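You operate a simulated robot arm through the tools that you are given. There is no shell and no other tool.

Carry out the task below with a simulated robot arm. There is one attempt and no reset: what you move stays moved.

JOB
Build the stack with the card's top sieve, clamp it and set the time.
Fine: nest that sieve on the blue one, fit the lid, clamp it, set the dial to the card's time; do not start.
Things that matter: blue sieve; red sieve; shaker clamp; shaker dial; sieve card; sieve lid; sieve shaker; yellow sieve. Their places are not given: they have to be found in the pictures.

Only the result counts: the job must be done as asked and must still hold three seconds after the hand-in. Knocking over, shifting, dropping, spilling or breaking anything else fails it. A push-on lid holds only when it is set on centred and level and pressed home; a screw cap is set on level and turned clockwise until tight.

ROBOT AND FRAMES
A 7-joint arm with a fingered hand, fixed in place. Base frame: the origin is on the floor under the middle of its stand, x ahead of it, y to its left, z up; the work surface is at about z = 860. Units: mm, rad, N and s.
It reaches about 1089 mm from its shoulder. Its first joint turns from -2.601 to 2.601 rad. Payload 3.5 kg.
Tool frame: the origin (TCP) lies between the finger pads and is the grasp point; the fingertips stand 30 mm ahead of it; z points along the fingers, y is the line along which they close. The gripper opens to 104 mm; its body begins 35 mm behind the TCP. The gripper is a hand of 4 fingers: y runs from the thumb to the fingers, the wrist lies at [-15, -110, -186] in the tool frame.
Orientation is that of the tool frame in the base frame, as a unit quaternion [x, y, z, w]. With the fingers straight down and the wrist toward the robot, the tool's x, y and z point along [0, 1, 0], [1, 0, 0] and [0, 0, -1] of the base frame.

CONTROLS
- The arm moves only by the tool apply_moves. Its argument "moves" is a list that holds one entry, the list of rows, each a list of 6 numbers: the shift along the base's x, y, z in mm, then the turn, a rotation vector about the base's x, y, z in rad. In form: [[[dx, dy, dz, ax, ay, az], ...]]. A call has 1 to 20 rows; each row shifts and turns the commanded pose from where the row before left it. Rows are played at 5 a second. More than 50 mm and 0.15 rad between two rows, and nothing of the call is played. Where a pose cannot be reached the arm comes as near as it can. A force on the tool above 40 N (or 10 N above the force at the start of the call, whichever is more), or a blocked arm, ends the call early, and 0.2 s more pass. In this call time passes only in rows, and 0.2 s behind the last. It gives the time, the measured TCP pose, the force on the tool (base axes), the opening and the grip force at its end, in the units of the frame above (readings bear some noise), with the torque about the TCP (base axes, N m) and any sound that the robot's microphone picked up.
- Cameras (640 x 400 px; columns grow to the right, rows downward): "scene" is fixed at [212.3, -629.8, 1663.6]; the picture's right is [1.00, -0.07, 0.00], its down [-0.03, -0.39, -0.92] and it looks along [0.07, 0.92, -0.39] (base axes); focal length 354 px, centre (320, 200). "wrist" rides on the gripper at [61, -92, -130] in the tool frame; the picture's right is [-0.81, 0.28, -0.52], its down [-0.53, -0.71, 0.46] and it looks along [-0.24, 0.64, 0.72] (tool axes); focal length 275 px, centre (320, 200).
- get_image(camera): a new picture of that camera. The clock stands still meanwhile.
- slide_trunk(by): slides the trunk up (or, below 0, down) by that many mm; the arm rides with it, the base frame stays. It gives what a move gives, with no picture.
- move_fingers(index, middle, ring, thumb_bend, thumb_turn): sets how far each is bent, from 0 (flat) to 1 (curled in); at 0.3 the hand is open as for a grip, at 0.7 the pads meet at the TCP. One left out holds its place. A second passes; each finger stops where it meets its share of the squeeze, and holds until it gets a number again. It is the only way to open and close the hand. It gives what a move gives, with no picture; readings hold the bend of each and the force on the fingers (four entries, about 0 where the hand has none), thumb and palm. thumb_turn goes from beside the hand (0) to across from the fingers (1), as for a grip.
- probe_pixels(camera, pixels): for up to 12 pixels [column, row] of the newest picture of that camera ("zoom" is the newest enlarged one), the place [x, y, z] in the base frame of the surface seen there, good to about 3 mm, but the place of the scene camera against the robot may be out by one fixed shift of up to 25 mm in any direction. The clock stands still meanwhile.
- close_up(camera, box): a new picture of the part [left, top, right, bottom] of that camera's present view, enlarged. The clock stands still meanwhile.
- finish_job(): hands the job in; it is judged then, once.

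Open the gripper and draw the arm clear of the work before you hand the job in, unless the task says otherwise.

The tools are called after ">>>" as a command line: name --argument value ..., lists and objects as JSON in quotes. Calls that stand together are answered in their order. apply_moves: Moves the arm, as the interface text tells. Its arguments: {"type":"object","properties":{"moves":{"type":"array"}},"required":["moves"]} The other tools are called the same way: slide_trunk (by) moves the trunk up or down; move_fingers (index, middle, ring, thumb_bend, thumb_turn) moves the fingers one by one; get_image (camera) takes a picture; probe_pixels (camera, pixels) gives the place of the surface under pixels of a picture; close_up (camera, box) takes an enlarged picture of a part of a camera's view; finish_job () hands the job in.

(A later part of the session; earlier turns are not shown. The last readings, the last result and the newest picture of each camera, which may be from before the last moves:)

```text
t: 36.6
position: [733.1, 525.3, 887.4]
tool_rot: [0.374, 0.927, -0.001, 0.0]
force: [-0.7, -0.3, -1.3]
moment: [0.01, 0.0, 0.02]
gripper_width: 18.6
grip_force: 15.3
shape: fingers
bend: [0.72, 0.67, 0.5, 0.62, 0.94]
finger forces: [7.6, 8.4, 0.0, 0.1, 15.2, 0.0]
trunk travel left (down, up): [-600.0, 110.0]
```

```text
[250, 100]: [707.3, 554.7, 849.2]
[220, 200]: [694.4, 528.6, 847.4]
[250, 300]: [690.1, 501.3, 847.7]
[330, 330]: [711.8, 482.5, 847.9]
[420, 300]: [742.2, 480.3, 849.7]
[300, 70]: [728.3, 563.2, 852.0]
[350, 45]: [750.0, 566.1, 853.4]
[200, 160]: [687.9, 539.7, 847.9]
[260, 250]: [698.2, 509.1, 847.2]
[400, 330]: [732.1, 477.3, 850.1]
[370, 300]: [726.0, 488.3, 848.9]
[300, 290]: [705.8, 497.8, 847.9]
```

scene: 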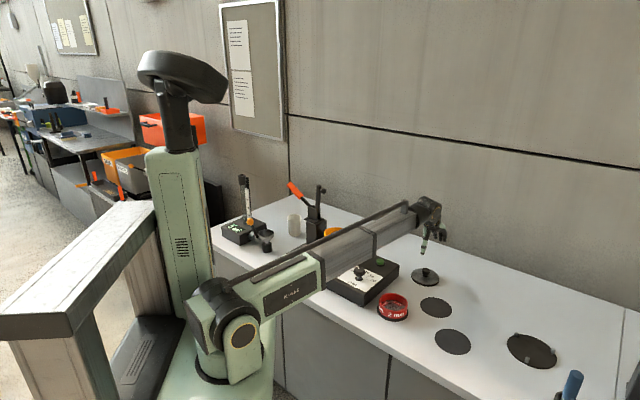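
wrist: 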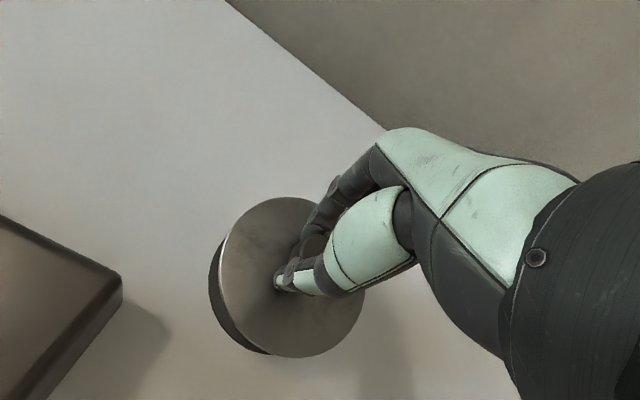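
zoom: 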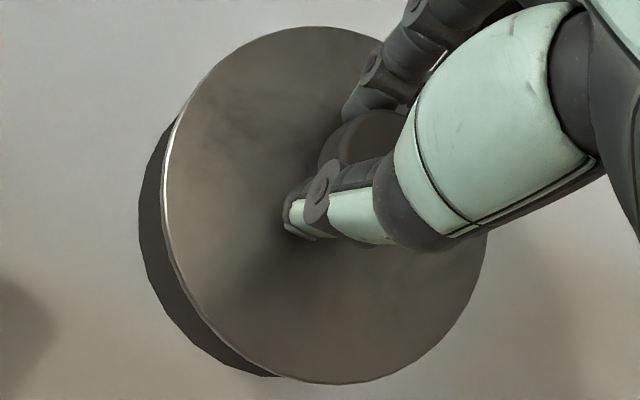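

A plane fit shows the lid tilted about 5° (rising toward +x, +y). I lift it and turn the hand by (−0.035, +0.083) rad to level it, then re-measure.

>>> apply_moves --moves '[[[0, 0, 15, -0.012, 0.028, 0], [0, 0, 15, -0.012, 0.028, 0], [0, 0, 15, -0.011, 0.027, 0], [0, 0, 0, 0, 0, 0]]]'

>>> close_up --camera "wrist" --box '[205, 185, 375, 365]'

>>> probe_pixels --camera "zoom" --pixels '[[320, 32], [260, 45], [210, 85], [178, 145], [170, 200], [182, 260], [210, 310], [255, 355], [310, 374], [370, 374], [430, 345], [475, 285]]'

>>> probe_pixels --camera "zoom" --pixels '[[290, 36], [233, 62], [190, 115], [174, 175], [177, 230], [197, 285], [230, 332], [285, 368], [340, 377], [400, 362], [455, 316], [480, 250]]'

>>> probe_pixels --camera "zoom" --pixels '[[250, 100], [220, 200], [250, 300], [330, 330], [420, 300], [300, 70], [350, 45], [200, 160], [260, 250], [400, 330], [370, 300], [300, 290]]'

```text
t: 37.6
position: [733.9, 524.5, 932.2]
tool_rot: [0.373, 0.927, -0.032, -0.031]
force: [-0.3, 0.3, -0.8]
moment: [0.01, 0.0, -0.04]
gripper_width: 18.4
grip_force: 15.4
shape: fingers
bend: [0.72, 0.67, 0.5, 0.62, 0.94]
finger forces: [7.6, 8.5, 0.1, 0.0, 15.1, 0.0]
trunk travel left (down, up): [-600.0, 110.0]
```

```text
2.22 times, centred on (290, 275) of wrist
```

zoom: 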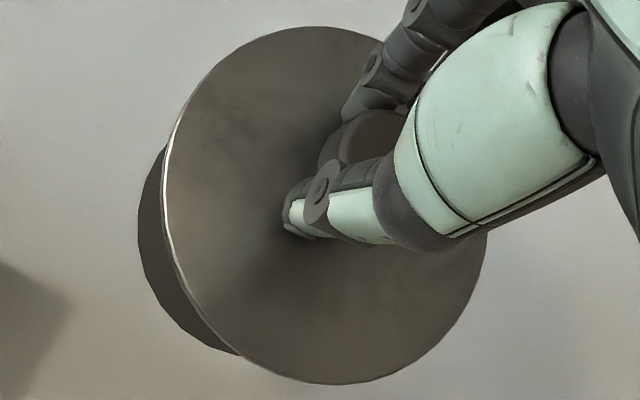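

```text
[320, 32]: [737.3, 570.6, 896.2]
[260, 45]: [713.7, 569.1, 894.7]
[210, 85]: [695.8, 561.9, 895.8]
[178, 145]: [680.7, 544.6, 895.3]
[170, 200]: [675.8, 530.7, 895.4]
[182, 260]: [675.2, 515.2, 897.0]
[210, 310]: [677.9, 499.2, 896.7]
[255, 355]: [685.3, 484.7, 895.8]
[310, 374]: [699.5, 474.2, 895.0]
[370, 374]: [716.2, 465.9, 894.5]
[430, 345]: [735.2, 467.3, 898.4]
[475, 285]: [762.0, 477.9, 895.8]
```

```text
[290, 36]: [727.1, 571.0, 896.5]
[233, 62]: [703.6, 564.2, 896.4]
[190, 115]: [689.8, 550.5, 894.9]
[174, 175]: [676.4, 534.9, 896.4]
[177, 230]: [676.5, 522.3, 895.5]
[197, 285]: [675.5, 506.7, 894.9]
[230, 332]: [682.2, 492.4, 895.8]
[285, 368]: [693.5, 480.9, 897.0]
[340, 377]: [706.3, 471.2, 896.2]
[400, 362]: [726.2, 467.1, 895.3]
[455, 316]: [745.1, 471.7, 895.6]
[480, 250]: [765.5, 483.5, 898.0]
```

```text
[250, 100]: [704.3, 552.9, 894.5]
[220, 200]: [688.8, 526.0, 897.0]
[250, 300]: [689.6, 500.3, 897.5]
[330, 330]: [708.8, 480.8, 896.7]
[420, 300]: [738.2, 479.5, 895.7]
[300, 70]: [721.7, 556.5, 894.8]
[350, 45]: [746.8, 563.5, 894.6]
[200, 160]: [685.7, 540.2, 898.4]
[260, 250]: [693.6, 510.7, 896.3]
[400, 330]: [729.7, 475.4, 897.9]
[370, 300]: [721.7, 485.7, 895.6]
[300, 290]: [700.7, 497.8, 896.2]
```

The lid is now level (plate z≈896 all round) with its centre at about (727.6, 518.8). I raise it and carry it toward the stack centre at (377.3, 614.7), stopping slightly short.

>>> apply_moves --moves '[[[0, 0, 30, 0, 0, 0], [0, 0, 40, 0, 0, 0], [0, 0, 40, 0, 0, 0], [-5, 2, 30, 0, 0, 0], [-25, 7, 5, 0, 0, 0], [-35, 9.6, 0, 0, 0, 0], [-35, 9.6, 0, 0, 0, 0], [-35, 9.6, 0, 0, 0, 0], [-35, 9.6, 0, 0, 0, 0], [-35, 9.6, 0, 0, 0, 0], [-35, 9.6, 0, 0, 0, 0], [-35, 9.6, 0, 0, 0, 0], [-30, 8.2, 0, 0, 0, 0], [0, 0, 0, 0, 0, 0]]]'

>>> get_image --camera "wrist"

>>> close_up --camera "scene" --box '[280, 150, 410, 270]'

```text
t: 40.6
position: [427.1, 609.8, 1077.0]
tool_rot: [0.374, 0.926, -0.032, -0.031]
force: [0.0, 0.0, -1.4]
moment: [0.0, -0.01, 0.0]
gripper_width: 18.5
grip_force: 15.5
shape: fingers
bend: [0.72, 0.72, 0.5, 0.62, 0.94]
finger forces: [7.3, 8.7, 0.0, 0.1, 15.0, 0.0]
trunk travel left (down, up): [-600.0, 110.0]
```

```text
taken
```

wrist: 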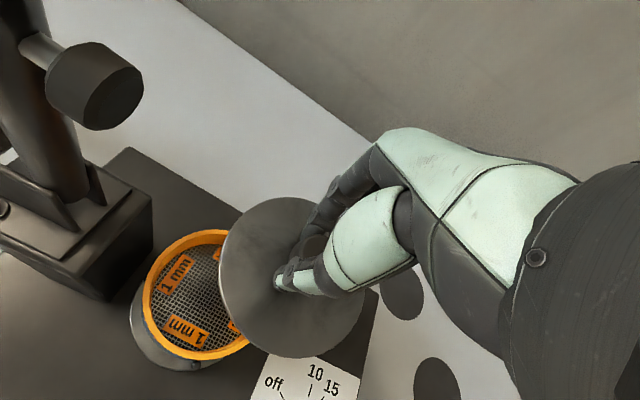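

```text
3.33 times, centred on (345, 210) of scene
```

zoom: 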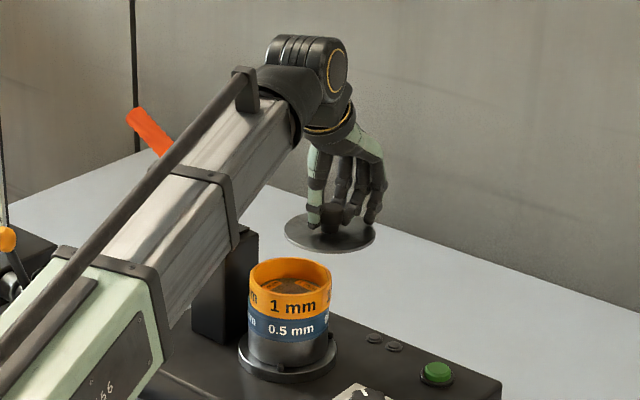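

The middle finger has crept to 0.72, so I re-measure. I enlarge the yellow rim and then the lid from this pose.

>>> close_up --camera "wrist" --box '[125, 220, 265, 370]'

>>> probe_pixels --camera "zoom" --pixels '[[290, 37], [330, 35], [250, 50], [215, 85], [185, 130], [170, 180], [170, 230], [185, 275], [215, 310], [260, 330], [310, 335], [360, 322]]'

>>> close_up --camera "wrist" --box '[205, 185, 375, 365]'

>>> probe_pixels --camera "zoom" --pixels '[[320, 32], [260, 45], [210, 85], [178, 145], [170, 200], [182, 260], [210, 310], [255, 355], [310, 374], [370, 374], [430, 345], [475, 285]]'

>>> probe_pixels --camera "zoom" --pixels '[[290, 36], [233, 62], [190, 115], [174, 175], [177, 230], [197, 285], [230, 332], [285, 368], [340, 377], [400, 362], [455, 316], [480, 250]]'

```text
2.67 times, centred on (195, 295) of wrist
```

zoom: 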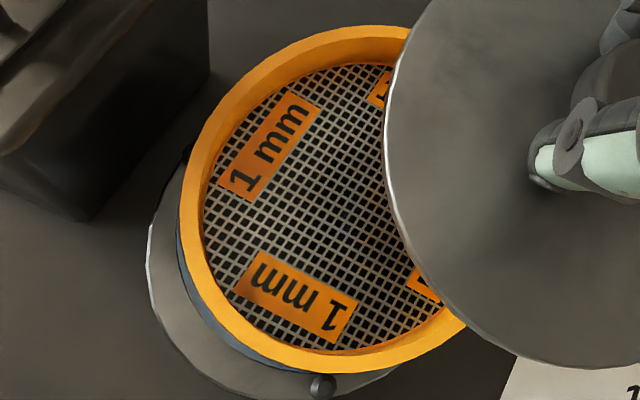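

```text
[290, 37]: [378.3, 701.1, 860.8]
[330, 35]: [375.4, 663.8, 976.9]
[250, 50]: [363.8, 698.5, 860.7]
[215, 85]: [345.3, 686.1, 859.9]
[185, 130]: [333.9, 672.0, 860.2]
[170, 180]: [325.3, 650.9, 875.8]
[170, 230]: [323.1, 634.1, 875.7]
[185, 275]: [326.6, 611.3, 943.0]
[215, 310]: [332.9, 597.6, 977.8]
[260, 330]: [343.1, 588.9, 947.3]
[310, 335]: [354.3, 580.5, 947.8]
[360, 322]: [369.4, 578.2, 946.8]
```

```text
2.22 times, centred on (290, 275) of wrist
```

zoom: 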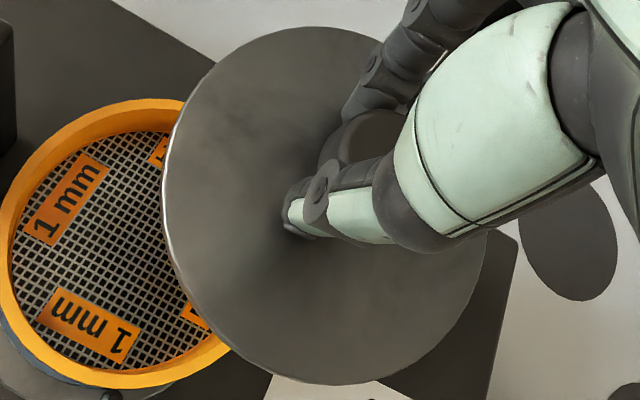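

```text
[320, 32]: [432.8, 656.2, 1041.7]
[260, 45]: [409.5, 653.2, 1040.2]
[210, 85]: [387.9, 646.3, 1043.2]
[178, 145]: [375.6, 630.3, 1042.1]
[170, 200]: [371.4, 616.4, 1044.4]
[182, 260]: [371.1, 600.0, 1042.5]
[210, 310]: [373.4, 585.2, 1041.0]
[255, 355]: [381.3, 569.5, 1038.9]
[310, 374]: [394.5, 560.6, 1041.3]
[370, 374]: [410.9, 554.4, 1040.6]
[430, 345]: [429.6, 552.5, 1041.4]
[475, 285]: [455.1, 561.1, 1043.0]
```

```text
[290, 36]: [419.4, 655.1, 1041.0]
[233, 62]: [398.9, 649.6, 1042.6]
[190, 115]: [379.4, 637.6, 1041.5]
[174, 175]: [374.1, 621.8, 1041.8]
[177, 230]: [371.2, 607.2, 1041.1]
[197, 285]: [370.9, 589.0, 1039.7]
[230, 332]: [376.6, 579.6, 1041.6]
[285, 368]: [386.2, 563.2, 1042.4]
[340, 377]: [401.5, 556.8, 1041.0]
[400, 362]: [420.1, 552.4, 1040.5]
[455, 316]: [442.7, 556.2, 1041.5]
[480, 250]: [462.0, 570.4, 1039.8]
```

The lid is still level and centred at about (422.3, 604.0). My yellow-rim pixels were off the rim, so I re-probe them properly.

>>> close_up --camera "wrist" --box '[125, 220, 265, 370]'

>>> probe_pixels --camera "zoom" --pixels '[[365, 34], [310, 48], [260, 78], [222, 118], [198, 165], [190, 215], [195, 265], [215, 310], [250, 342], [300, 362], [360, 366], [425, 343]]'

>>> probe_pixels --camera "zoom" --pixels '[[390, 33], [335, 40], [285, 62], [240, 97], [209, 140], [192, 190], [191, 240], [203, 288], [232, 328], [275, 354], [330, 366], [395, 356]]'

```text
2.67 times, centred on (195, 295) of wrist
```

zoom: 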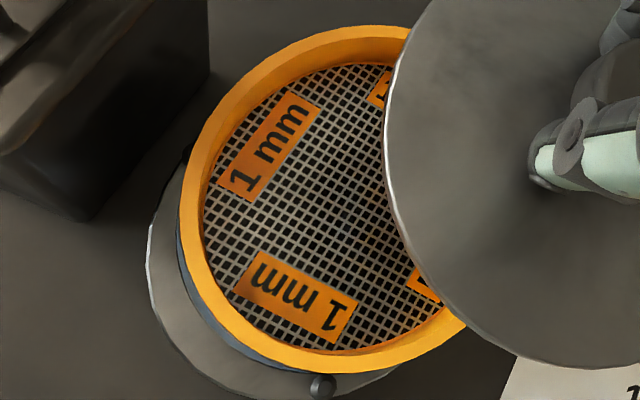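

```text
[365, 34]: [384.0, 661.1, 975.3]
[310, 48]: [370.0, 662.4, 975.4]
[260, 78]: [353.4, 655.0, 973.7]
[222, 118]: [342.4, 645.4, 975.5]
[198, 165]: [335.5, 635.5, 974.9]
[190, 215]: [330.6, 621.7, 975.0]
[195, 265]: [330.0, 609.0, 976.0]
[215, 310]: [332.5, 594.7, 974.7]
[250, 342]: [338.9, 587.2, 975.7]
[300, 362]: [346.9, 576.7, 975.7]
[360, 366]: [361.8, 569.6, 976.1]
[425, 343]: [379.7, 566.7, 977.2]
```

```text
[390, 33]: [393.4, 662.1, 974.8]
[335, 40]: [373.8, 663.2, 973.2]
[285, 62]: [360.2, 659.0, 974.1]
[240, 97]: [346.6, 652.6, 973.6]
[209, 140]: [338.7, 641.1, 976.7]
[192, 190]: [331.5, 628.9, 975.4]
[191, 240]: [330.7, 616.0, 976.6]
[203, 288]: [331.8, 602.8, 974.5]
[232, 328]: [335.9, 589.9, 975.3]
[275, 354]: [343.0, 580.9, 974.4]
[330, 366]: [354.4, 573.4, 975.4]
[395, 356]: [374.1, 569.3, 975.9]
```

The yellow centre is about (377.7, 614.6), so the lid needs a shift of (−44.6, +10.6). I move it above the stack and then lower to about 8 mm above the rim.

>>> apply_moves --moves '[[[-15, 3.6, 0, 0, 0, 0], [-15, 3.5, 0, 0, 0, 0], [-14.6, 3.5, 0, 0, 0, 0], [0, 0, -15, 0, 0, 0], [0, 0, -15, 0, 0, 0], [0, 0, -10, 0, 0, 0], [0, 0, 0, 0, 0, 0]]]'

>>> get_image --camera "wrist"

>>> close_up --camera "scene" --box '[310, 200, 370, 260]'

```text
t: 42.2
position: [384.5, 619.0, 1035.5]
tool_rot: [0.373, 0.927, -0.032, -0.032]
force: [-0.6, 0.4, -0.7]
moment: [0.02, 0.0, 0.01]
gripper_width: 18.4
grip_force: 15.7
shape: fingers
bend: [0.72, 0.72, 0.5, 0.62, 0.94]
finger forces: [7.4, 8.7, 0.0, 0.0, 14.9, 0.0]
trunk travel left (down, up): [-600.0, 110.0]
```

```text
taken
```

wrist: 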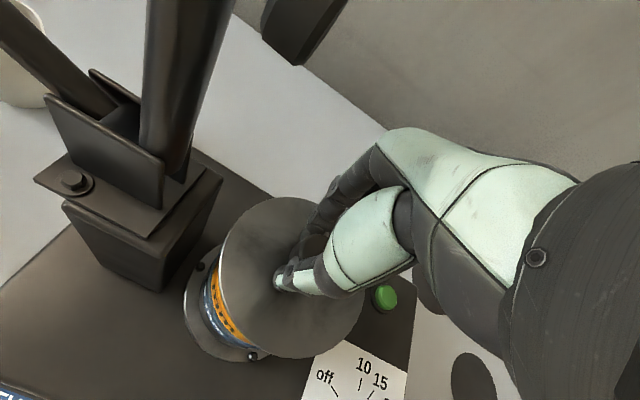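

```text
6.67 times, centred on (340, 230) of scene
```

zoom: 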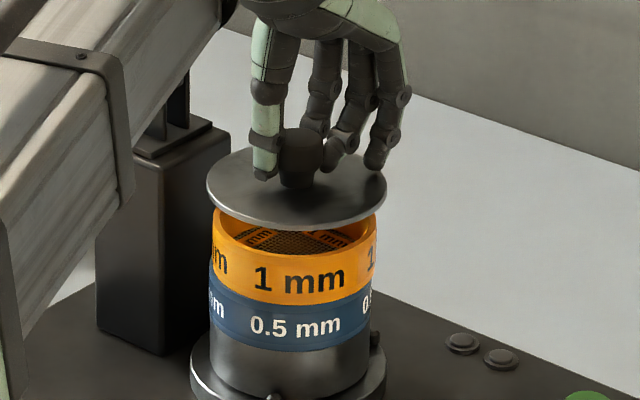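

In the scene the lid spans 207–386 and the yellow rim 212–377, centred within about 1 mm. I re-probe the lid edge here for a last correction.

>>> close_up --camera "wrist" --box '[205, 185, 375, 365]'

>>> probe_pixels --camera "zoom" --pixels '[[320, 32], [260, 45], [210, 85], [178, 145], [170, 200], [182, 260], [210, 310], [255, 355], [310, 374], [370, 374], [430, 345], [475, 285]]'

>>> probe_pixels --camera "zoom" --pixels '[[290, 36], [233, 62], [190, 115], [174, 175], [177, 230], [197, 285], [230, 332], [285, 368], [340, 377], [400, 362], [455, 316], [480, 250]]'

```text
2.22 times, centred on (290, 275) of wrist
```

zoom: 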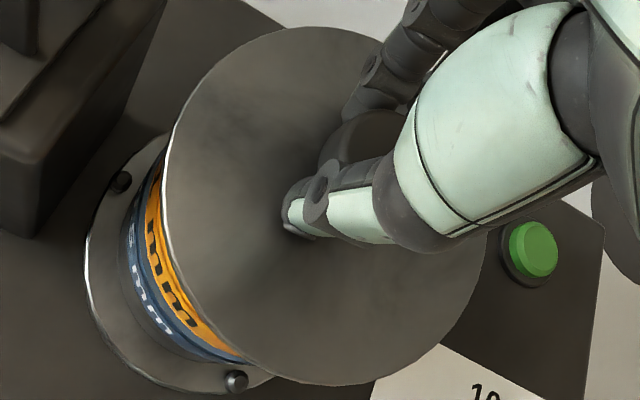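

```text
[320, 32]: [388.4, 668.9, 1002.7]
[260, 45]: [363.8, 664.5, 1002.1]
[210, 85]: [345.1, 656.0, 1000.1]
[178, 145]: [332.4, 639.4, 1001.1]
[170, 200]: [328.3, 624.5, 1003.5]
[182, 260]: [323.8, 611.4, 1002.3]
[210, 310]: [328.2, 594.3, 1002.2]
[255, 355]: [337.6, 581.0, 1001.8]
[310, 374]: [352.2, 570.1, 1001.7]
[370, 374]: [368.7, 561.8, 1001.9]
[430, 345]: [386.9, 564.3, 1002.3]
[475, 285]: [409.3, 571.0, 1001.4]
```

```text
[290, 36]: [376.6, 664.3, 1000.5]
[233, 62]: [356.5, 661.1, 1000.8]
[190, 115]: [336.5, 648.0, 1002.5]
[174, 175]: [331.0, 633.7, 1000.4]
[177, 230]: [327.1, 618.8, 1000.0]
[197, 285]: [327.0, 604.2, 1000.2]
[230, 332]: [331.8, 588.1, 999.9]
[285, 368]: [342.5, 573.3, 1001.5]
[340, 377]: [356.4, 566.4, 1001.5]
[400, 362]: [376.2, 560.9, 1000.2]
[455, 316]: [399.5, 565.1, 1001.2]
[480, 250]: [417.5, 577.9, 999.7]
```

Lid centre is now about (378.4, 614.2), within 1 mm of the sieve centre. I apply that small correction and lower in small steps while watching the force.

>>> apply_moves --moves '[[[-0.7, 0.4, -4, 0, 0, 0], [0, 0, -4, 0, 0, 0], [0, 0, -3, 0, 0, 0], [0, 0, 0, 0, 0, 0]]]'

>>> apply_moves --moves '[[[0, 0, -2, 0, 0, 0], [0, 0, -2, 0, 0, 0], [0, 0, 0, 0, 0, 0]]]'

>>> close_up --camera "scene" --box '[310, 205, 370, 265]'

```text
t: 43.2
position: [382.8, 620.3, 1025.5]
tool_rot: [0.374, 0.926, -0.033, -0.032]
force: [-0.5, 0.2, -0.1]
moment: [-0.01, 0.0, 0.05]
gripper_width: 18.5
grip_force: 15.3
shape: fingers
bend: [0.72, 0.72, 0.5, 0.62, 0.94]
finger forces: [7.4, 8.6, 0.0, 0.0, 15.0, 0.0]
trunk travel left (down, up): [-600.0, 110.0]
```

```text
t: 44.0
position: [384.2, 620.1, 1020.8]
tool_rot: [0.373, 0.927, -0.031, -0.031]
force: [0.4, 1.0, -1.0]
moment: [-0.01, 0.01, 0.01]
gripper_width: 18.4
grip_force: 15.5
shape: fingers
bend: [0.72, 0.72, 0.5, 0.62, 0.94]
finger forces: [7.3, 8.7, 0.1, 0.0, 15.1, 0.0]
trunk travel left (down, up): [-600.0, 110.0]
```

```text
6.67 times, centred on (340, 235) of scene
```

zoom: 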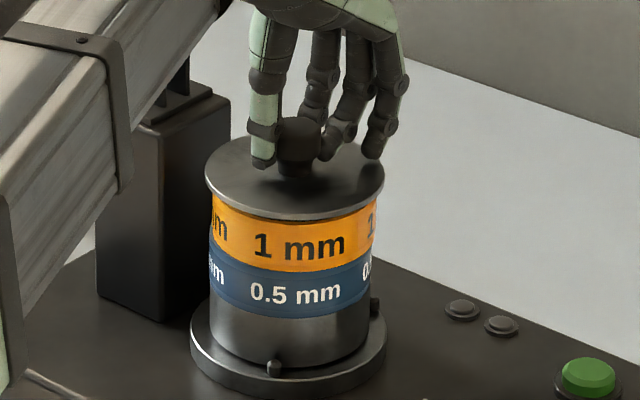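

No contact force yet and the lid covers the rim evenly (205–385 over 211–377). I continue down in 1 mm steps.

>>> apply_moves --moves '[[[0, 0, -1, 0, 0, 0], [0, 0, -1, 0, 0, 0], [0, 0, 0, 0, 0, 0]]]'

>>> apply_moves --moves '[[[0, 0, -1, 0, 0, 0], [0, 0, -1, 0, 0, 0], [0, 0, 0, 0, 0, 0]]]'

>>> apply_moves --moves '[[[0, 0, -1, 0, 0, 0], [0, 0, -1, 0, 0, 0], [0, 0, 0, 0, 0, 0]]]'

>>> close_up --camera "scene" --box '[310, 205, 370, 265]'

```text
t: 44.8
position: [382.8, 620.2, 1019.6]
tool_rot: [0.373, 0.927, -0.032, -0.032]
force: [-0.5, 0.4, -0.8]
moment: [-0.03, -0.02, 0.0]
gripper_width: 18.8
grip_force: 15.1
shape: fingers
bend: [0.72, 0.72, 0.5, 0.62, 0.94]
finger forces: [7.3, 8.7, 0.0, 0.0, 15.1, 0.1]
trunk travel left (down, up): [-600.0, 110.0]
```

```text
t: 45.6
position: [384.0, 619.9, 1017.3]
tool_rot: [0.373, 0.927, -0.031, -0.032]
force: [0.5, -0.1, -1.5]
moment: [-0.02, 0.0, 0.02]
gripper_width: 18.4
grip_force: 15.2
shape: fingers
bend: [0.72, 0.72, 0.5, 0.62, 0.94]
finger forces: [7.3, 8.8, 0.1, 0.1, 14.9, 0.0]
trunk travel left (down, up): [-600.0, 110.0]
```

```text
t: 46.4
position: [384.5, 620.0, 1015.8]
tool_rot: [0.373, 0.927, -0.032, -0.031]
force: [-0.1, -0.2, -1.3]
moment: [0.0, 0.02, 0.03]
gripper_width: 18.2
grip_force: 15.3
shape: fingers
bend: [0.72, 0.72, 0.5, 0.62, 0.94]
finger forces: [7.3, 8.7, 0.0, 0.1, 14.9, 0.0]
trunk travel left (down, up): [-600.0, 110.0]
```

```text
6.67 times, centred on (340, 235) of scene
```

zoom: 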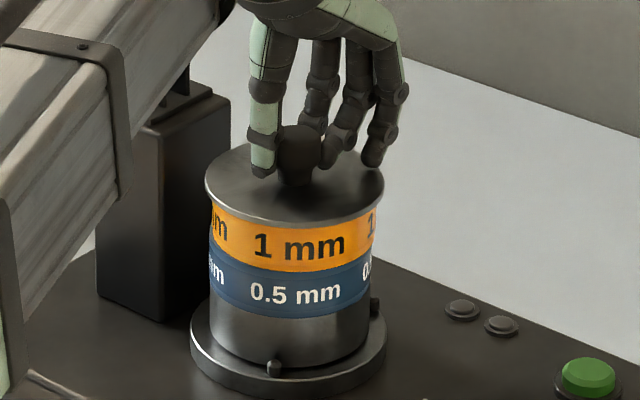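

The plate is now only a few millimetres above the rim with no side force, so the plug has entered. I keep lowering until the force rises.

>>> apply_moves --moves '[[[0, 0, -1, 0, 0, 0], [0, 0, 0, 0, 0, 0]]]'

>>> apply_moves --moves '[[[0, 0, -1, 0, 0, 0], [0, 0, 0, 0, 0, 0]]]'

>>> apply_moves --moves '[[[0, 0, -1, 0, 0, 0], [0, 0, 0, 0, 0, 0]]]'

>>> apply_moves --moves '[[[0, 0, -1, 0, 0, 0], [0, 0, 0, 0, 0, 0]]]'

>>> close_up --camera "scene" --box '[310, 205, 370, 265]'

```text
t: 47.0
position: [383.3, 621.0, 1014.9]
tool_rot: [0.373, 0.927, -0.032, -0.032]
force: [0.4, 0.0, 0.5]
moment: [0.01, -0.04, -0.01]
gripper_width: 18.2
grip_force: 16.3
shape: fingers
bend: [0.72, 0.72, 0.5, 0.62, 0.94]
finger forces: [7.4, 9.3, 0.1, 0.0, 15.6, 0.1]
trunk travel left (down, up): [-600.0, 110.0]
```

```text
t: 47.6
position: [383.1, 620.4, 1015.8]
tool_rot: [0.374, 0.926, -0.031, -0.033]
force: [0.4, 1.7, 7.3]
moment: [0.03, 0.01, -0.02]
gripper_width: 18.5
grip_force: 16.8
shape: fingers
bend: [0.72, 0.72, 0.5, 0.62, 0.94]
finger forces: [7.9, 10.4, 0.1, 0.0, 15.9, 0.1]
trunk travel left (down, up): [-600.0, 110.0]
```

```text
t: 48.2
position: [382.5, 620.3, 1013.5]
tool_rot: [0.374, 0.926, -0.031, -0.032]
force: [1.6, 2.0, 15.7]
moment: [0.04, -0.06, 0.01]
gripper_width: 17.9
grip_force: 19.1
shape: fingers
bend: [0.72, 0.72, 0.5, 0.63, 0.94]
finger forces: [8.3, 11.4, 2.1, 0.0, 16.3, 0.0]
trunk travel left (down, up): [-600.0, 110.0]
```

```text
t: 48.8
position: [382.3, 620.1, 1014.3]
tool_rot: [0.373, 0.927, -0.03, -0.031]
force: [3.9, 3.5, 22.5]
moment: [0.0, -0.28, 0.04]
gripper_width: 18.1
grip_force: 21.8
shape: fingers
bend: [0.72, 0.72, 0.5, 0.63, 0.94]
finger forces: [8.9, 12.3, 6.2, 0.0, 16.5, 0.0]
trunk travel left (down, up): [-600.0, 110.0]
```

```text
6.67 times, centred on (340, 235) of scene
```

zoom: 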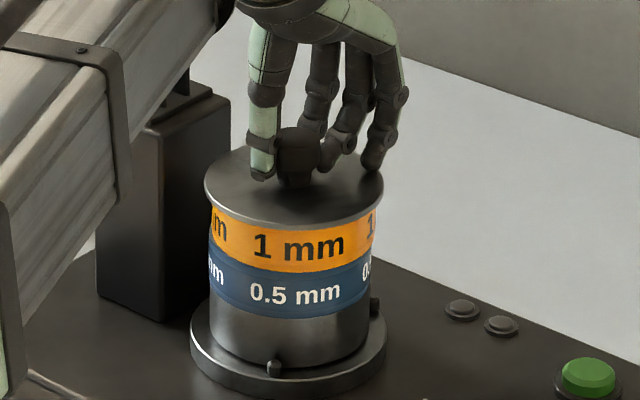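

Contact now pushes back with 22 N and the plate looks to be near the rim. I look closely at the seam between lid and yellow sieve.

>>> close_up --camera "scene" --box '[325, 228, 355, 246]'

>>> close_up --camera "wrist" --box '[205, 185, 375, 365]'

>>> probe_pixels --camera "zoom" --pixels '[[320, 40], [260, 55], [215, 95], [190, 150], [185, 200], [195, 255], [220, 305], [260, 345], [310, 365], [370, 365], [425, 335], [470, 280]]'

```text
16.00 times, centred on (340, 237) of scene
```

zoom: 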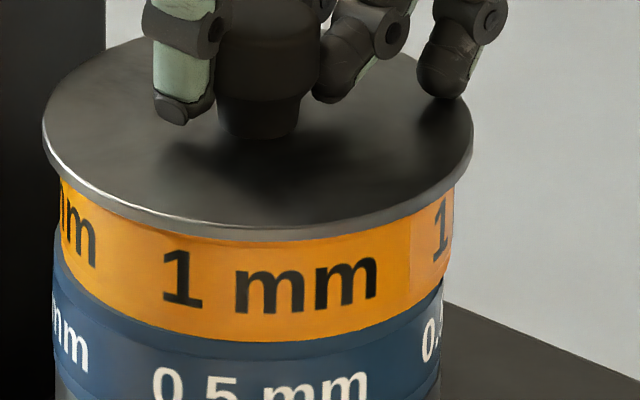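

```text
2.22 times, centred on (290, 275) of wrist
```

zoom: 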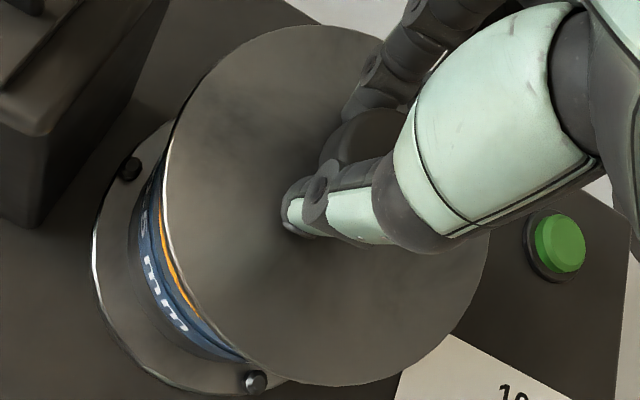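

```text
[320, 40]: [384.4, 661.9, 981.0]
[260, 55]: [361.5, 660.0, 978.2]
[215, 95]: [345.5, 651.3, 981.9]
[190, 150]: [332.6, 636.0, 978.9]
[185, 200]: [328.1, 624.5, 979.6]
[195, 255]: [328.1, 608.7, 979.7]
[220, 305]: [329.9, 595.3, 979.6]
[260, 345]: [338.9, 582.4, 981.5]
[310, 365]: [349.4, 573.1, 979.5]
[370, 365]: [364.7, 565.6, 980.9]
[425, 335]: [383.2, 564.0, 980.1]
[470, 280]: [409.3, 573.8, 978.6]
```

The lid plate is level at z≈980, resting flush on the yellow rim. Before pressing it fully home I relax the push and nudge the stack top about 2.5 mm toward the blue centre to take out the sideways play.

>>> apply_moves --moves '[[[0, 0, 3, 0, 0, 0], [0, 0, 0, 0, 0, 0]]]'

>>> apply_moves --moves '[[[-0.8, 0.3, 0, 0, 0, 0], [-0.8, 0.3, 0, 0, 0, 0], [-0.8, 0.3, 0, 0, 0, 0], [0, 0, 0, 0, 0, 0]]]'

>>> close_up --camera "scene" --box '[324, 236, 352, 254]'

```text
t: 49.4
position: [381.8, 620.0, 1014.2]
tool_rot: [0.373, 0.927, -0.033, -0.032]
force: [0.9, 0.5, 3.4]
moment: [-0.01, -0.01, 0.02]
gripper_width: 18.2
grip_force: 17.1
shape: fingers
bend: [0.72, 0.72, 0.5, 0.63, 0.94]
finger forces: [8.2, 9.8, 0.2, 0.0, 15.5, 0.1]
trunk travel left (down, up): [-600.0, 110.0]
```

```text
t: 50.4
position: [380.2, 620.6, 1015.3]
tool_rot: [0.373, 0.927, -0.032, -0.031]
force: [0.8, 0.0, -2.1]
moment: [0.01, -0.02, -0.02]
gripper_width: 18.0
grip_force: 16.1
shape: fingers
bend: [0.72, 0.72, 0.5, 0.63, 0.94]
finger forces: [7.8, 8.9, 0.1, 0.0, 15.3, 0.1]
trunk travel left (down, up): [-600.0, 110.0]
```

```text
16.00 times, centred on (338, 245) of scene
```

zoom: 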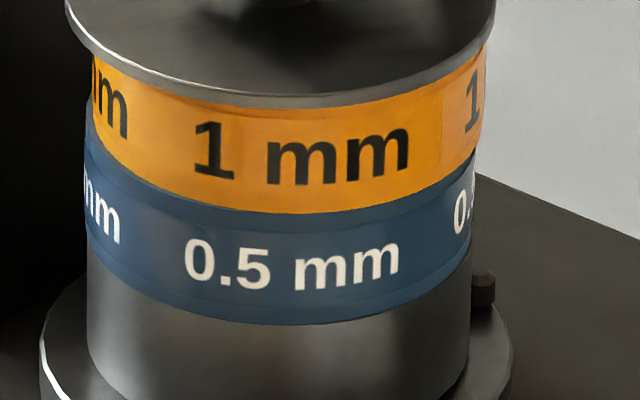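

The nudge moved the lid on the yellow sieve instead of moving the sieve (lid 68–495 vs yellow 92–487). I undo that shift to re-centre the lid.

>>> apply_moves --moves '[[[0.8, -0.3, 0, 0, 0, 0], [0.8, -0.3, 0, 0, 0, 0], [0.8, -0.3, 0, 0, 0, 0], [0, 0, 0, 0, 0, 0]]]'

>>> close_up --camera "scene" --box '[324, 236, 352, 254]'

```text
t: 51.4
position: [383.1, 620.8, 1015.9]
tool_rot: [0.373, 0.927, -0.032, -0.032]
force: [0.4, 0.2, -1.1]
moment: [-0.03, 0.03, 0.0]
gripper_width: 18.2
grip_force: 16.4
shape: fingers
bend: [0.72, 0.72, 0.5, 0.63, 0.94]
finger forces: [7.8, 8.9, 0.0, 0.0, 15.5, 0.0]
trunk travel left (down, up): [-600.0, 110.0]
```

```text
16.00 times, centred on (338, 245) of scene
```

zoom: 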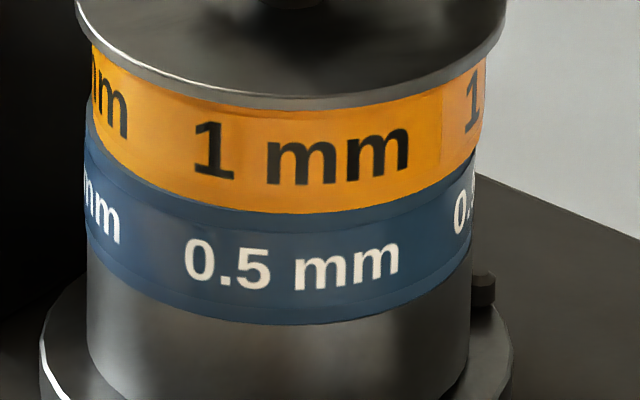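

The lid is centred again (77–506 over 92–487). Now I press it down firmly in small steps, listening for a click and watching the force.

>>> apply_moves --moves '[[[0, 0, -2, 0, 0, 0], [0, 0, -1, 0, 0, 0], [0, 0, -1, 0, 0, 0], [0, 0, -1, 0, 0, 0], [0, 0, -1, 0, 0, 0], [0, 0, 0, 0, 0, 0]]]'

>>> close_up --camera "scene" --box '[325, 228, 355, 246]'

```text
t: 52.6
position: [384.6, 620.3, 1013.5]
tool_rot: [0.373, 0.927, -0.028, -0.031]
force: [1.0, 0.3, 21.3]
moment: [-0.1, -0.1, -0.01]
gripper_width: 17.6
grip_force: 20.9
shape: fingers
bend: [0.72, 0.72, 0.5, 0.64, 0.94]
finger forces: [7.9, 10.7, 5.9, 0.0, 17.5, 0.0]
trunk travel left (down, up): [-600.0, 110.0]
stopped in row 6: the force on the tool passed its limit at 41 N (the readings are from after the stop); the commanded pose is now the measured one
```

```text
16.00 times, centred on (340, 237) of scene
```

zoom: 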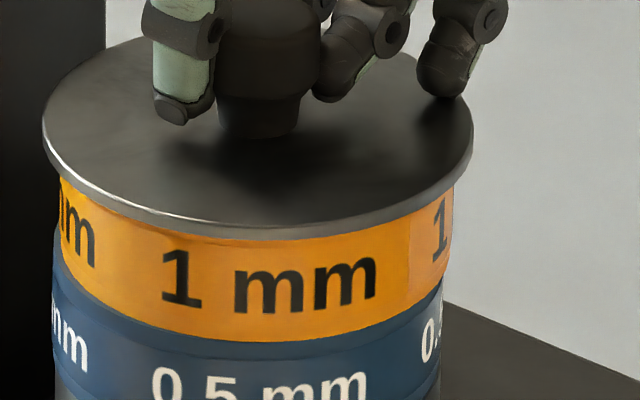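

I pressed to 41 N and the lid stays flush and centred (42–472 over 60–453). I relax the push and open the fingers to let go of the knob.

>>> apply_moves --moves '[[[0, 0, 2, 0, 0, 0], [0, 0, 0, 0, 0, 0]]]'

>>> move_fingers --index 0.5 --middle 0.5 --ring 0.4 --thumb_bend 0.5

>>> close_up --camera "scene" --box '[325, 228, 355, 246]'

```text
t: 53.2
position: [383.3, 620.9, 1013.8]
tool_rot: [0.374, 0.927, -0.028, -0.031]
force: [-0.2, -0.7, 14.6]
moment: [-0.05, -0.1, 0.01]
gripper_width: 17.9
grip_force: 19.8
shape: fingers
bend: [0.72, 0.72, 0.5, 0.64, 0.94]
finger forces: [8.2, 10.5, 4.1, 0.0, 16.4, 0.1]
trunk travel left (down, up): [-600.0, 110.0]
```

```text
t: 54.2
position: [383.1, 620.2, 1015.0]
tool_rot: [0.374, 0.927, -0.027, -0.031]
force: [-3.0, -3.5, 20.4]
moment: [0.23, -0.18, -0.01]
gripper_width: 44.6
grip_force: 9.5
shape: fingers
bend: [0.55, 0.53, 0.4, 0.5, 0.97]
finger forces: [12.1, 7.5, 0.0, 0.1, 0.0, 0.0]
trunk travel left (down, up): [-600.0, 110.0]
```

```text
16.00 times, centred on (340, 237) of scene
```

zoom: 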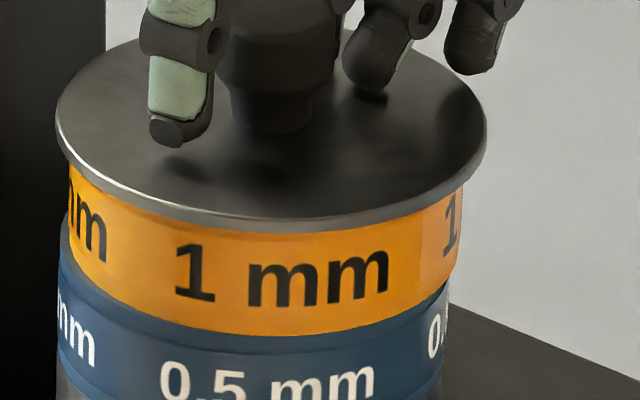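

Index and middle tips are now pressing on the plate (20 N up on the tool) and the stack has been dragged about 2 mm. I raise the hand straight up at once to take the fingertips off the plate.

>>> apply_moves --moves '[[[0, 0, 2, 0, 0, 0], [0, 0, 2, 0, 0, 0], [0, 0, 2, 0, 0, 0], [0, 0, 2, 0, 0, 0], [0, 0, 0, 0, 0, 0]]]'

>>> close_up --camera "scene" --box '[325, 228, 355, 246]'

>>> close_up --camera "scene" --box '[310, 205, 370, 265]'

>>> get_image --camera "wrist"

```text
t: 55.4
position: [383.0, 621.2, 1021.2]
tool_rot: [0.374, 0.927, -0.03, -0.031]
force: [-0.2, 0.3, -0.3]
moment: [-0.01, 0.0, 0.0]
gripper_width: 51.5
grip_force: 0.1
shape: fingers
bend: [0.5, 0.5, 0.4, 0.5, 0.97]
finger forces: [0.1, 0.0, 0.2, 0.1, 0.1, 0.0]
trunk travel left (down, up): [-600.0, 110.0]
```

```text
16.00 times, centred on (340, 237) of scene
```

zoom: 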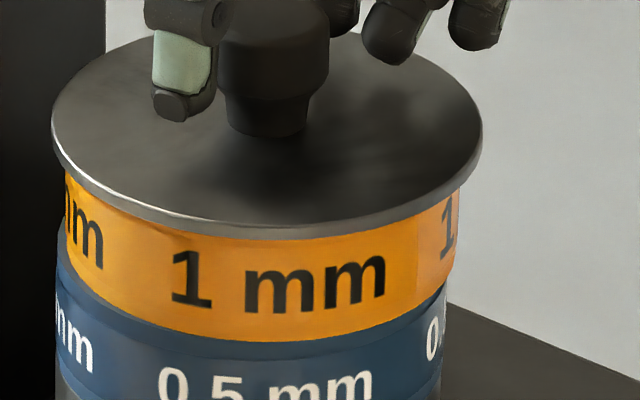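

```text
6.67 times, centred on (340, 235) of scene
```

zoom: 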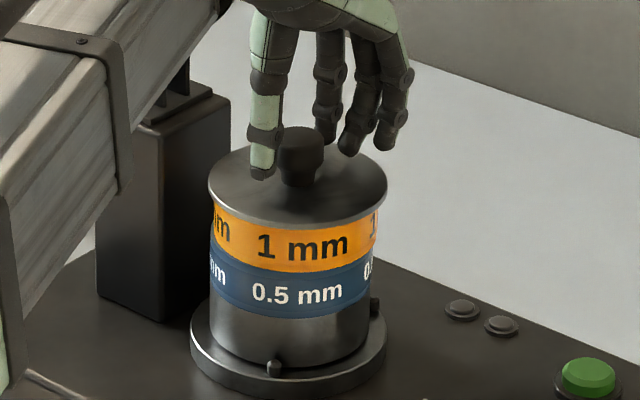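

```text
taken
```

wrist: 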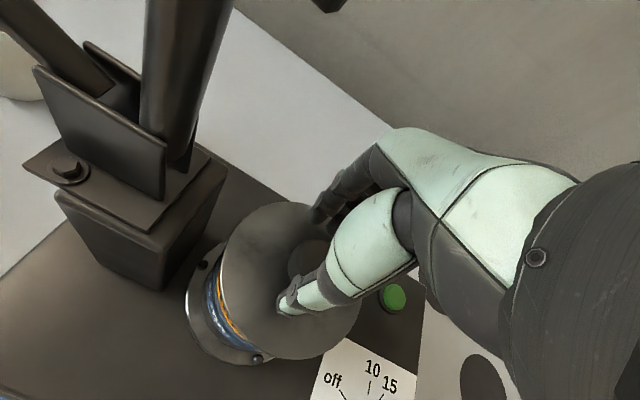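

The force is gone and the stack has settled, with the layers slightly offset toward +x/+y. I raise the hand well clear and measure each layer.

>>> apply_moves --moves '[[[0, 0, 10, 0, 0, 0], [0, 0, 15, 0, 0, 0], [0, 0, 20, 0, 0, 0], [0, 0, 20, 0, 0, 0], [0, 0, 0, 0, 0, 0]]]'

>>> move_fingers --index 0.2 --middle 0.2 --ring 0.2 --thumb_bend 0.2

>>> close_up --camera "wrist" --box '[185, 200, 345, 370]'

>>> close_up --camera "scene" --box '[315, 210, 365, 260]'

```text
t: 56.6
position: [383.5, 621.9, 1085.5]
tool_rot: [0.373, 0.927, -0.03, -0.032]
force: [-1.3, 0.0, -0.6]
moment: [0.03, -0.01, -0.02]
gripper_width: 51.6
grip_force: 0.1
shape: fingers
bend: [0.5, 0.5, 0.4, 0.5, 0.97]
finger forces: [0.0, 0.0, 0.0, 0.1, 0.1, 0.0]
trunk travel left (down, up): [-600.0, 110.0]
```

```text
t: 57.6
position: [382.5, 620.8, 1086.4]
tool_rot: [0.373, 0.927, -0.029, -0.031]
force: [-0.9, -0.1, 0.3]
moment: [0.05, -0.02, -0.02]
gripper_width: 125.2
grip_force: 0.1
shape: fingers
bend: [0.2, 0.2, 0.2, 0.2, 0.97]
finger forces: [0.0, 0.0, 0.1, 0.0, 0.1, 0.0]
trunk travel left (down, up): [-600.0, 110.0]
```

```text
2.35 times, centred on (265, 285) of wrist
```

zoom: 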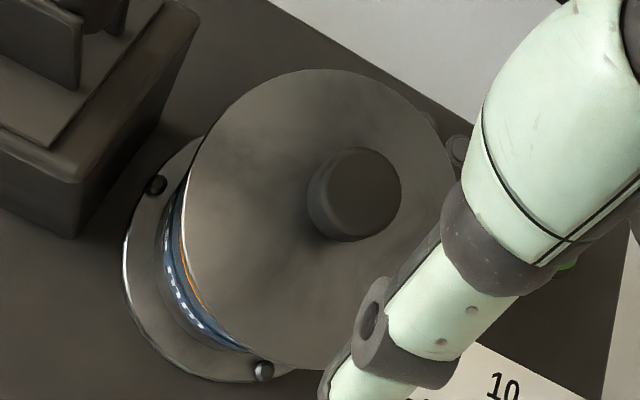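

```text
8.00 times, centred on (340, 235) of scene
```

zoom: 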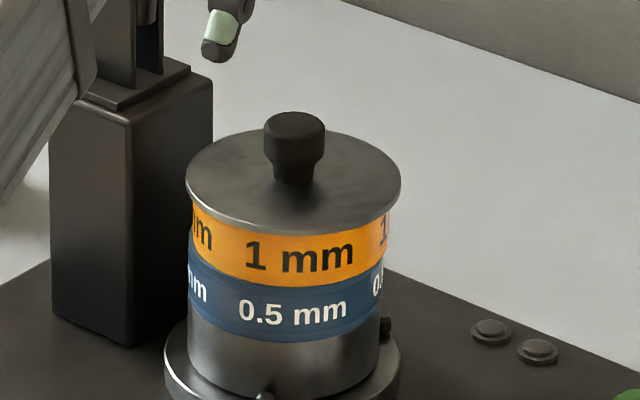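

The lid looks level and seated; the layers step slightly to +x (lid +1.6 mm over yellow, yellow +2.9 mm over blue). I probe the lid's edge for tilt and centre.

>>> close_up --camera "wrist" --box '[185, 200, 345, 370]'

>>> probe_pixels --camera "zoom" --pixels '[[330, 74], [270, 88], [228, 122], [200, 170], [192, 215], [200, 262], [218, 303], [252, 338], [300, 360], [443, 155], [410, 104], [372, 82]]'

>>> probe_pixels --camera "zoom" --pixels '[[365, 190], [345, 165], [395, 180], [360, 225], [390, 210], [375, 155], [240, 200], [300, 120], [280, 300], [420, 170], [330, 300], [250, 260]]'

```text
2.35 times, centred on (265, 285) of wrist
```

zoom: 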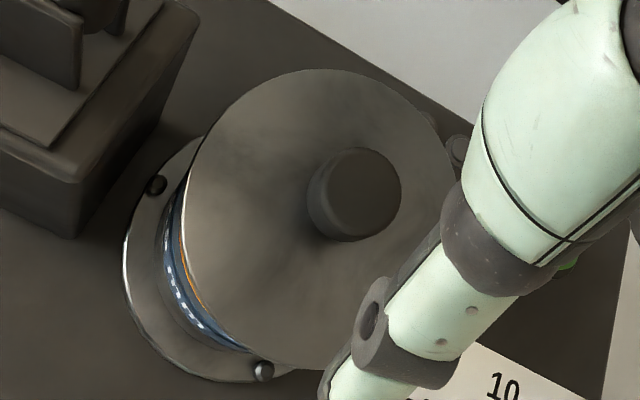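

```text
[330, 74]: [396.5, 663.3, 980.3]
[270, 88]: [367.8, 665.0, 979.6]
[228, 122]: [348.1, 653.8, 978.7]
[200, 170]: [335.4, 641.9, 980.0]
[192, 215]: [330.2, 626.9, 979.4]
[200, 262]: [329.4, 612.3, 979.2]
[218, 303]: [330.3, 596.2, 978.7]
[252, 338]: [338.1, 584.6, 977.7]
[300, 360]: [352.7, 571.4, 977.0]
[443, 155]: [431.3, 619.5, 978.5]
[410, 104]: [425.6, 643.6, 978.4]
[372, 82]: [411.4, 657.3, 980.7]
```

```text
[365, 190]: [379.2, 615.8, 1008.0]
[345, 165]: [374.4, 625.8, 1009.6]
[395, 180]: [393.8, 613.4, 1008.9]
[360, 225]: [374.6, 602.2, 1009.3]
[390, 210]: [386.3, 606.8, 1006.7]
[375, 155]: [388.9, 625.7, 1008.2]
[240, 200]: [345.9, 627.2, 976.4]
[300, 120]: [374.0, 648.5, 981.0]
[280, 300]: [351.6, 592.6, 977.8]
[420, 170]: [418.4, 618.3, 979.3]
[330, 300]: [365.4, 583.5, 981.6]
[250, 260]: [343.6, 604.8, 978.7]
```

The lid is level and home (plate z≈979, knob top ≈1008) but lid and yellow sit about 3–6 mm to +x of the blue centre. I will regrip the knob lightly, a little higher than before, and ease the layers back; first I lower the open hand over the knob.

>>> apply_moves --moves '[[[2.2, -0.4, -15, 0, 0, 0], [2.1, -0.4, -15, 0, 0, 0], [0, 0, -15, 0, 0, 0], [0, 0, -12, 0, 0, 0], [0, 0, -10, 0, 0, 0], [0, 0, 0, 0, 0, 0]]]'

>>> move_fingers --index 0.5 --middle 0.5 --ring 0.35 --thumb_bend 0.5

>>> close_up --camera "scene" --box '[315, 205, 365, 255]'

>>> close_up --camera "wrist" --box '[205, 185, 375, 365]'

```text
t: 59.0
position: [387.9, 619.9, 1018.1]
tool_rot: [0.373, 0.927, -0.029, -0.032]
force: [0.2, 0.4, 0.5]
moment: [0.02, 0.02, 0.0]
gripper_width: 125.4
grip_force: 0.0
shape: fingers
bend: [0.2, 0.2, 0.2, 0.2, 0.97]
finger forces: [0.1, 0.0, 0.0, 0.0, 0.1, 0.0]
trunk travel left (down, up): [-600.0, 110.0]
```

```text
t: 60.0
position: [386.7, 620.4, 1019.0]
tool_rot: [0.373, 0.927, -0.029, -0.032]
force: [-0.2, -0.4, 0.3]
moment: [0.01, -0.02, 0.03]
gripper_width: 52.6
grip_force: 0.1
shape: fingers
bend: [0.5, 0.5, 0.35, 0.5, 0.97]
finger forces: [0.0, 0.1, 0.1, 0.0, 0.1, 0.0]
trunk travel left (down, up): [-600.0, 110.0]
```

```text
8.00 times, centred on (340, 230) of scene
```

zoom: 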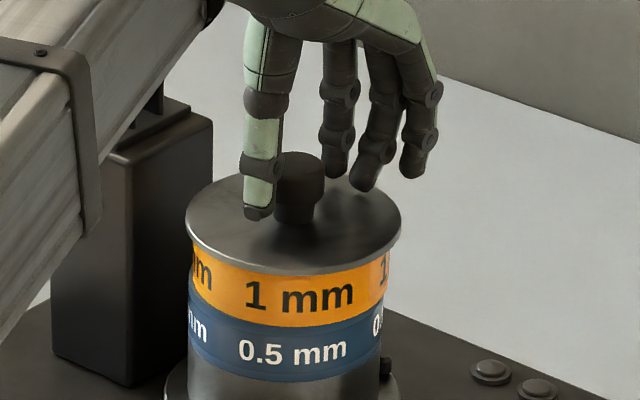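

```text
2.22 times, centred on (290, 275) of wrist
```

zoom: 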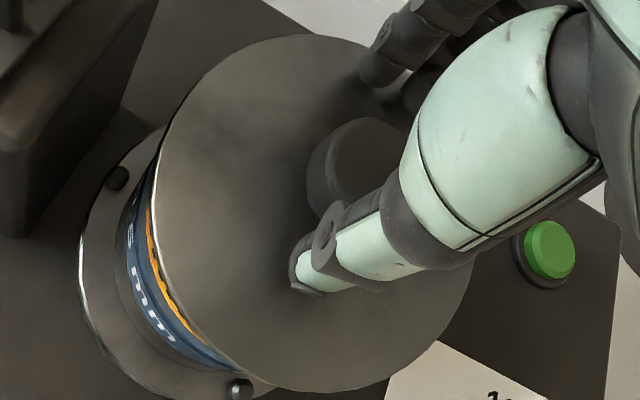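

The fingers surround the knob without touching anything. I close lightly on the knob.

>>> move_fingers --index 0.65 --middle 0.67 --thumb_bend 0.64

>>> close_up --camera "scene" --box '[324, 228, 356, 250]'

```text
t: 61.0
position: [387.3, 621.1, 1018.7]
tool_rot: [0.374, 0.927, -0.03, -0.032]
force: [0.1, -0.4, -0.2]
moment: [0.01, 0.02, 0.02]
gripper_width: 24.5
grip_force: 4.0
shape: fingers
bend: [0.62, 0.65, 0.35, 0.6, 0.97]
finger forces: [2.2, 1.3, 0.0, 0.0, 4.0, 0.0]
trunk travel left (down, up): [-600.0, 110.0]
```

```text
16.00 times, centred on (340, 239) of scene
```

zoom: 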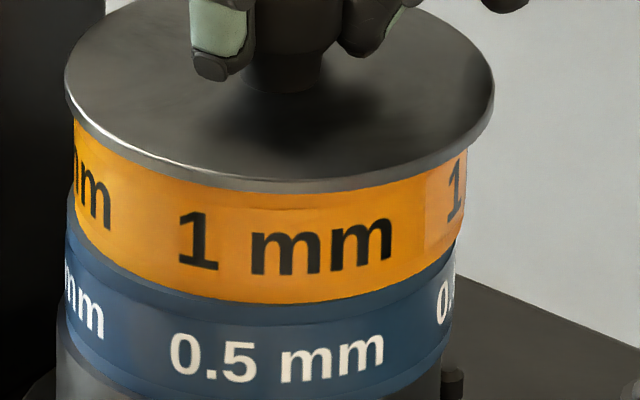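

Closing pushed the whole stack a few mm further to +x (lid 65–494, yellow 73–467, blue 66–456, pan 57–442). I measure the lid's position in the wrist view to know the y offset as well before easing it back.

>>> close_up --camera "wrist" --box '[205, 185, 375, 365]'

>>> probe_pixels --camera "zoom" --pixels '[[320, 32], [260, 45], [210, 85], [178, 145], [170, 200], [182, 260], [210, 310], [255, 355], [310, 374], [370, 374], [430, 345], [475, 285]]'

>>> probe_pixels --camera "zoom" --pixels '[[240, 100], [200, 180], [200, 240], [250, 320], [310, 350], [370, 350], [430, 310], [300, 60], [270, 200], [340, 300], [250, 200], [280, 280]]'

```text
2.22 times, centred on (290, 275) of wrist
```

zoom: 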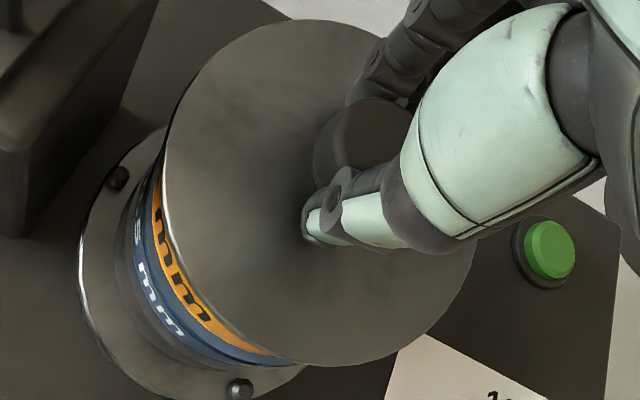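

```text
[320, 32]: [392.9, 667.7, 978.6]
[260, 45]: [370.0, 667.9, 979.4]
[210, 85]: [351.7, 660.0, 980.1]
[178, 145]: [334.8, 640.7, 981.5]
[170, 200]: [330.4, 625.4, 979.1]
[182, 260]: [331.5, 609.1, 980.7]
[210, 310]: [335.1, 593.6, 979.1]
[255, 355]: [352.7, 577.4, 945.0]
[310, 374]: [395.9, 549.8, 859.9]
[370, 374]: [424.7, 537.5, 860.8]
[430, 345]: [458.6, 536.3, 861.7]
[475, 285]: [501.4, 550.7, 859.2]
```

```text
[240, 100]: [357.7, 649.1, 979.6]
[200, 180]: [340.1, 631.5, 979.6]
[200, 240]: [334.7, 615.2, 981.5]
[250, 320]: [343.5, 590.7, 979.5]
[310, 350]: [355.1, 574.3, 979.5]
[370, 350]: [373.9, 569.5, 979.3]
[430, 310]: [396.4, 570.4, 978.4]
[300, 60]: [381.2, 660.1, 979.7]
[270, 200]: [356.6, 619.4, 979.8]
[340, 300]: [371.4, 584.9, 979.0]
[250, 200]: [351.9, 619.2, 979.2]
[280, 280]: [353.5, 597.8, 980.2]
```

The lid centre is at about (382.8, 617), level, so it is about 8 mm to +x of the base centre. I ease it back in −x in small steps with nearly zero vertical force.

>>> apply_moves --moves '[[[-1, 0, 0, 0, 0, 0], [-1, 0, 0, 0, 0, 0], [-1, 0, 0, 0, 0, 0], [-1, 0, 0, 0, 0, 0], [-1, 0, 0, 0, 0, 0], [-1, 0, 0, 0, 0, 0], [0, 0, 0, 0, 0, 0]]]'

>>> close_up --camera "scene" --box '[324, 228, 356, 250]'

```text
t: 62.6
position: [382.7, 619.3, 1018.0]
tool_rot: [0.373, 0.927, -0.029, -0.031]
force: [0.9, -1.1, -0.8]
moment: [-0.04, -0.02, -0.03]
gripper_width: 24.4
grip_force: 3.6
shape: fingers
bend: [0.62, 0.66, 0.35, 0.6, 0.97]
finger forces: [2.1, 1.5, 0.0, 0.0, 3.5, 0.0]
trunk travel left (down, up): [-600.0, 110.0]
```

```text
16.00 times, centred on (340, 239) of scene
```

zoom: 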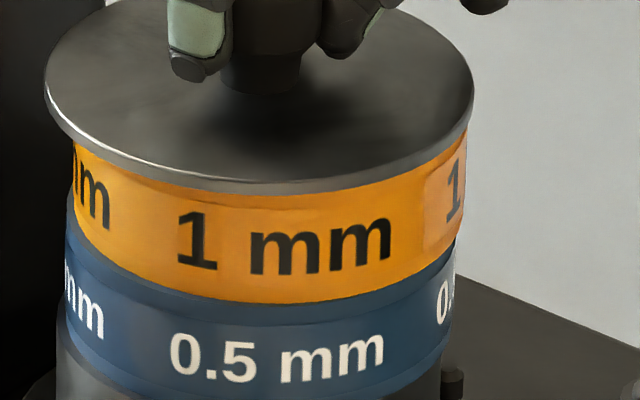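

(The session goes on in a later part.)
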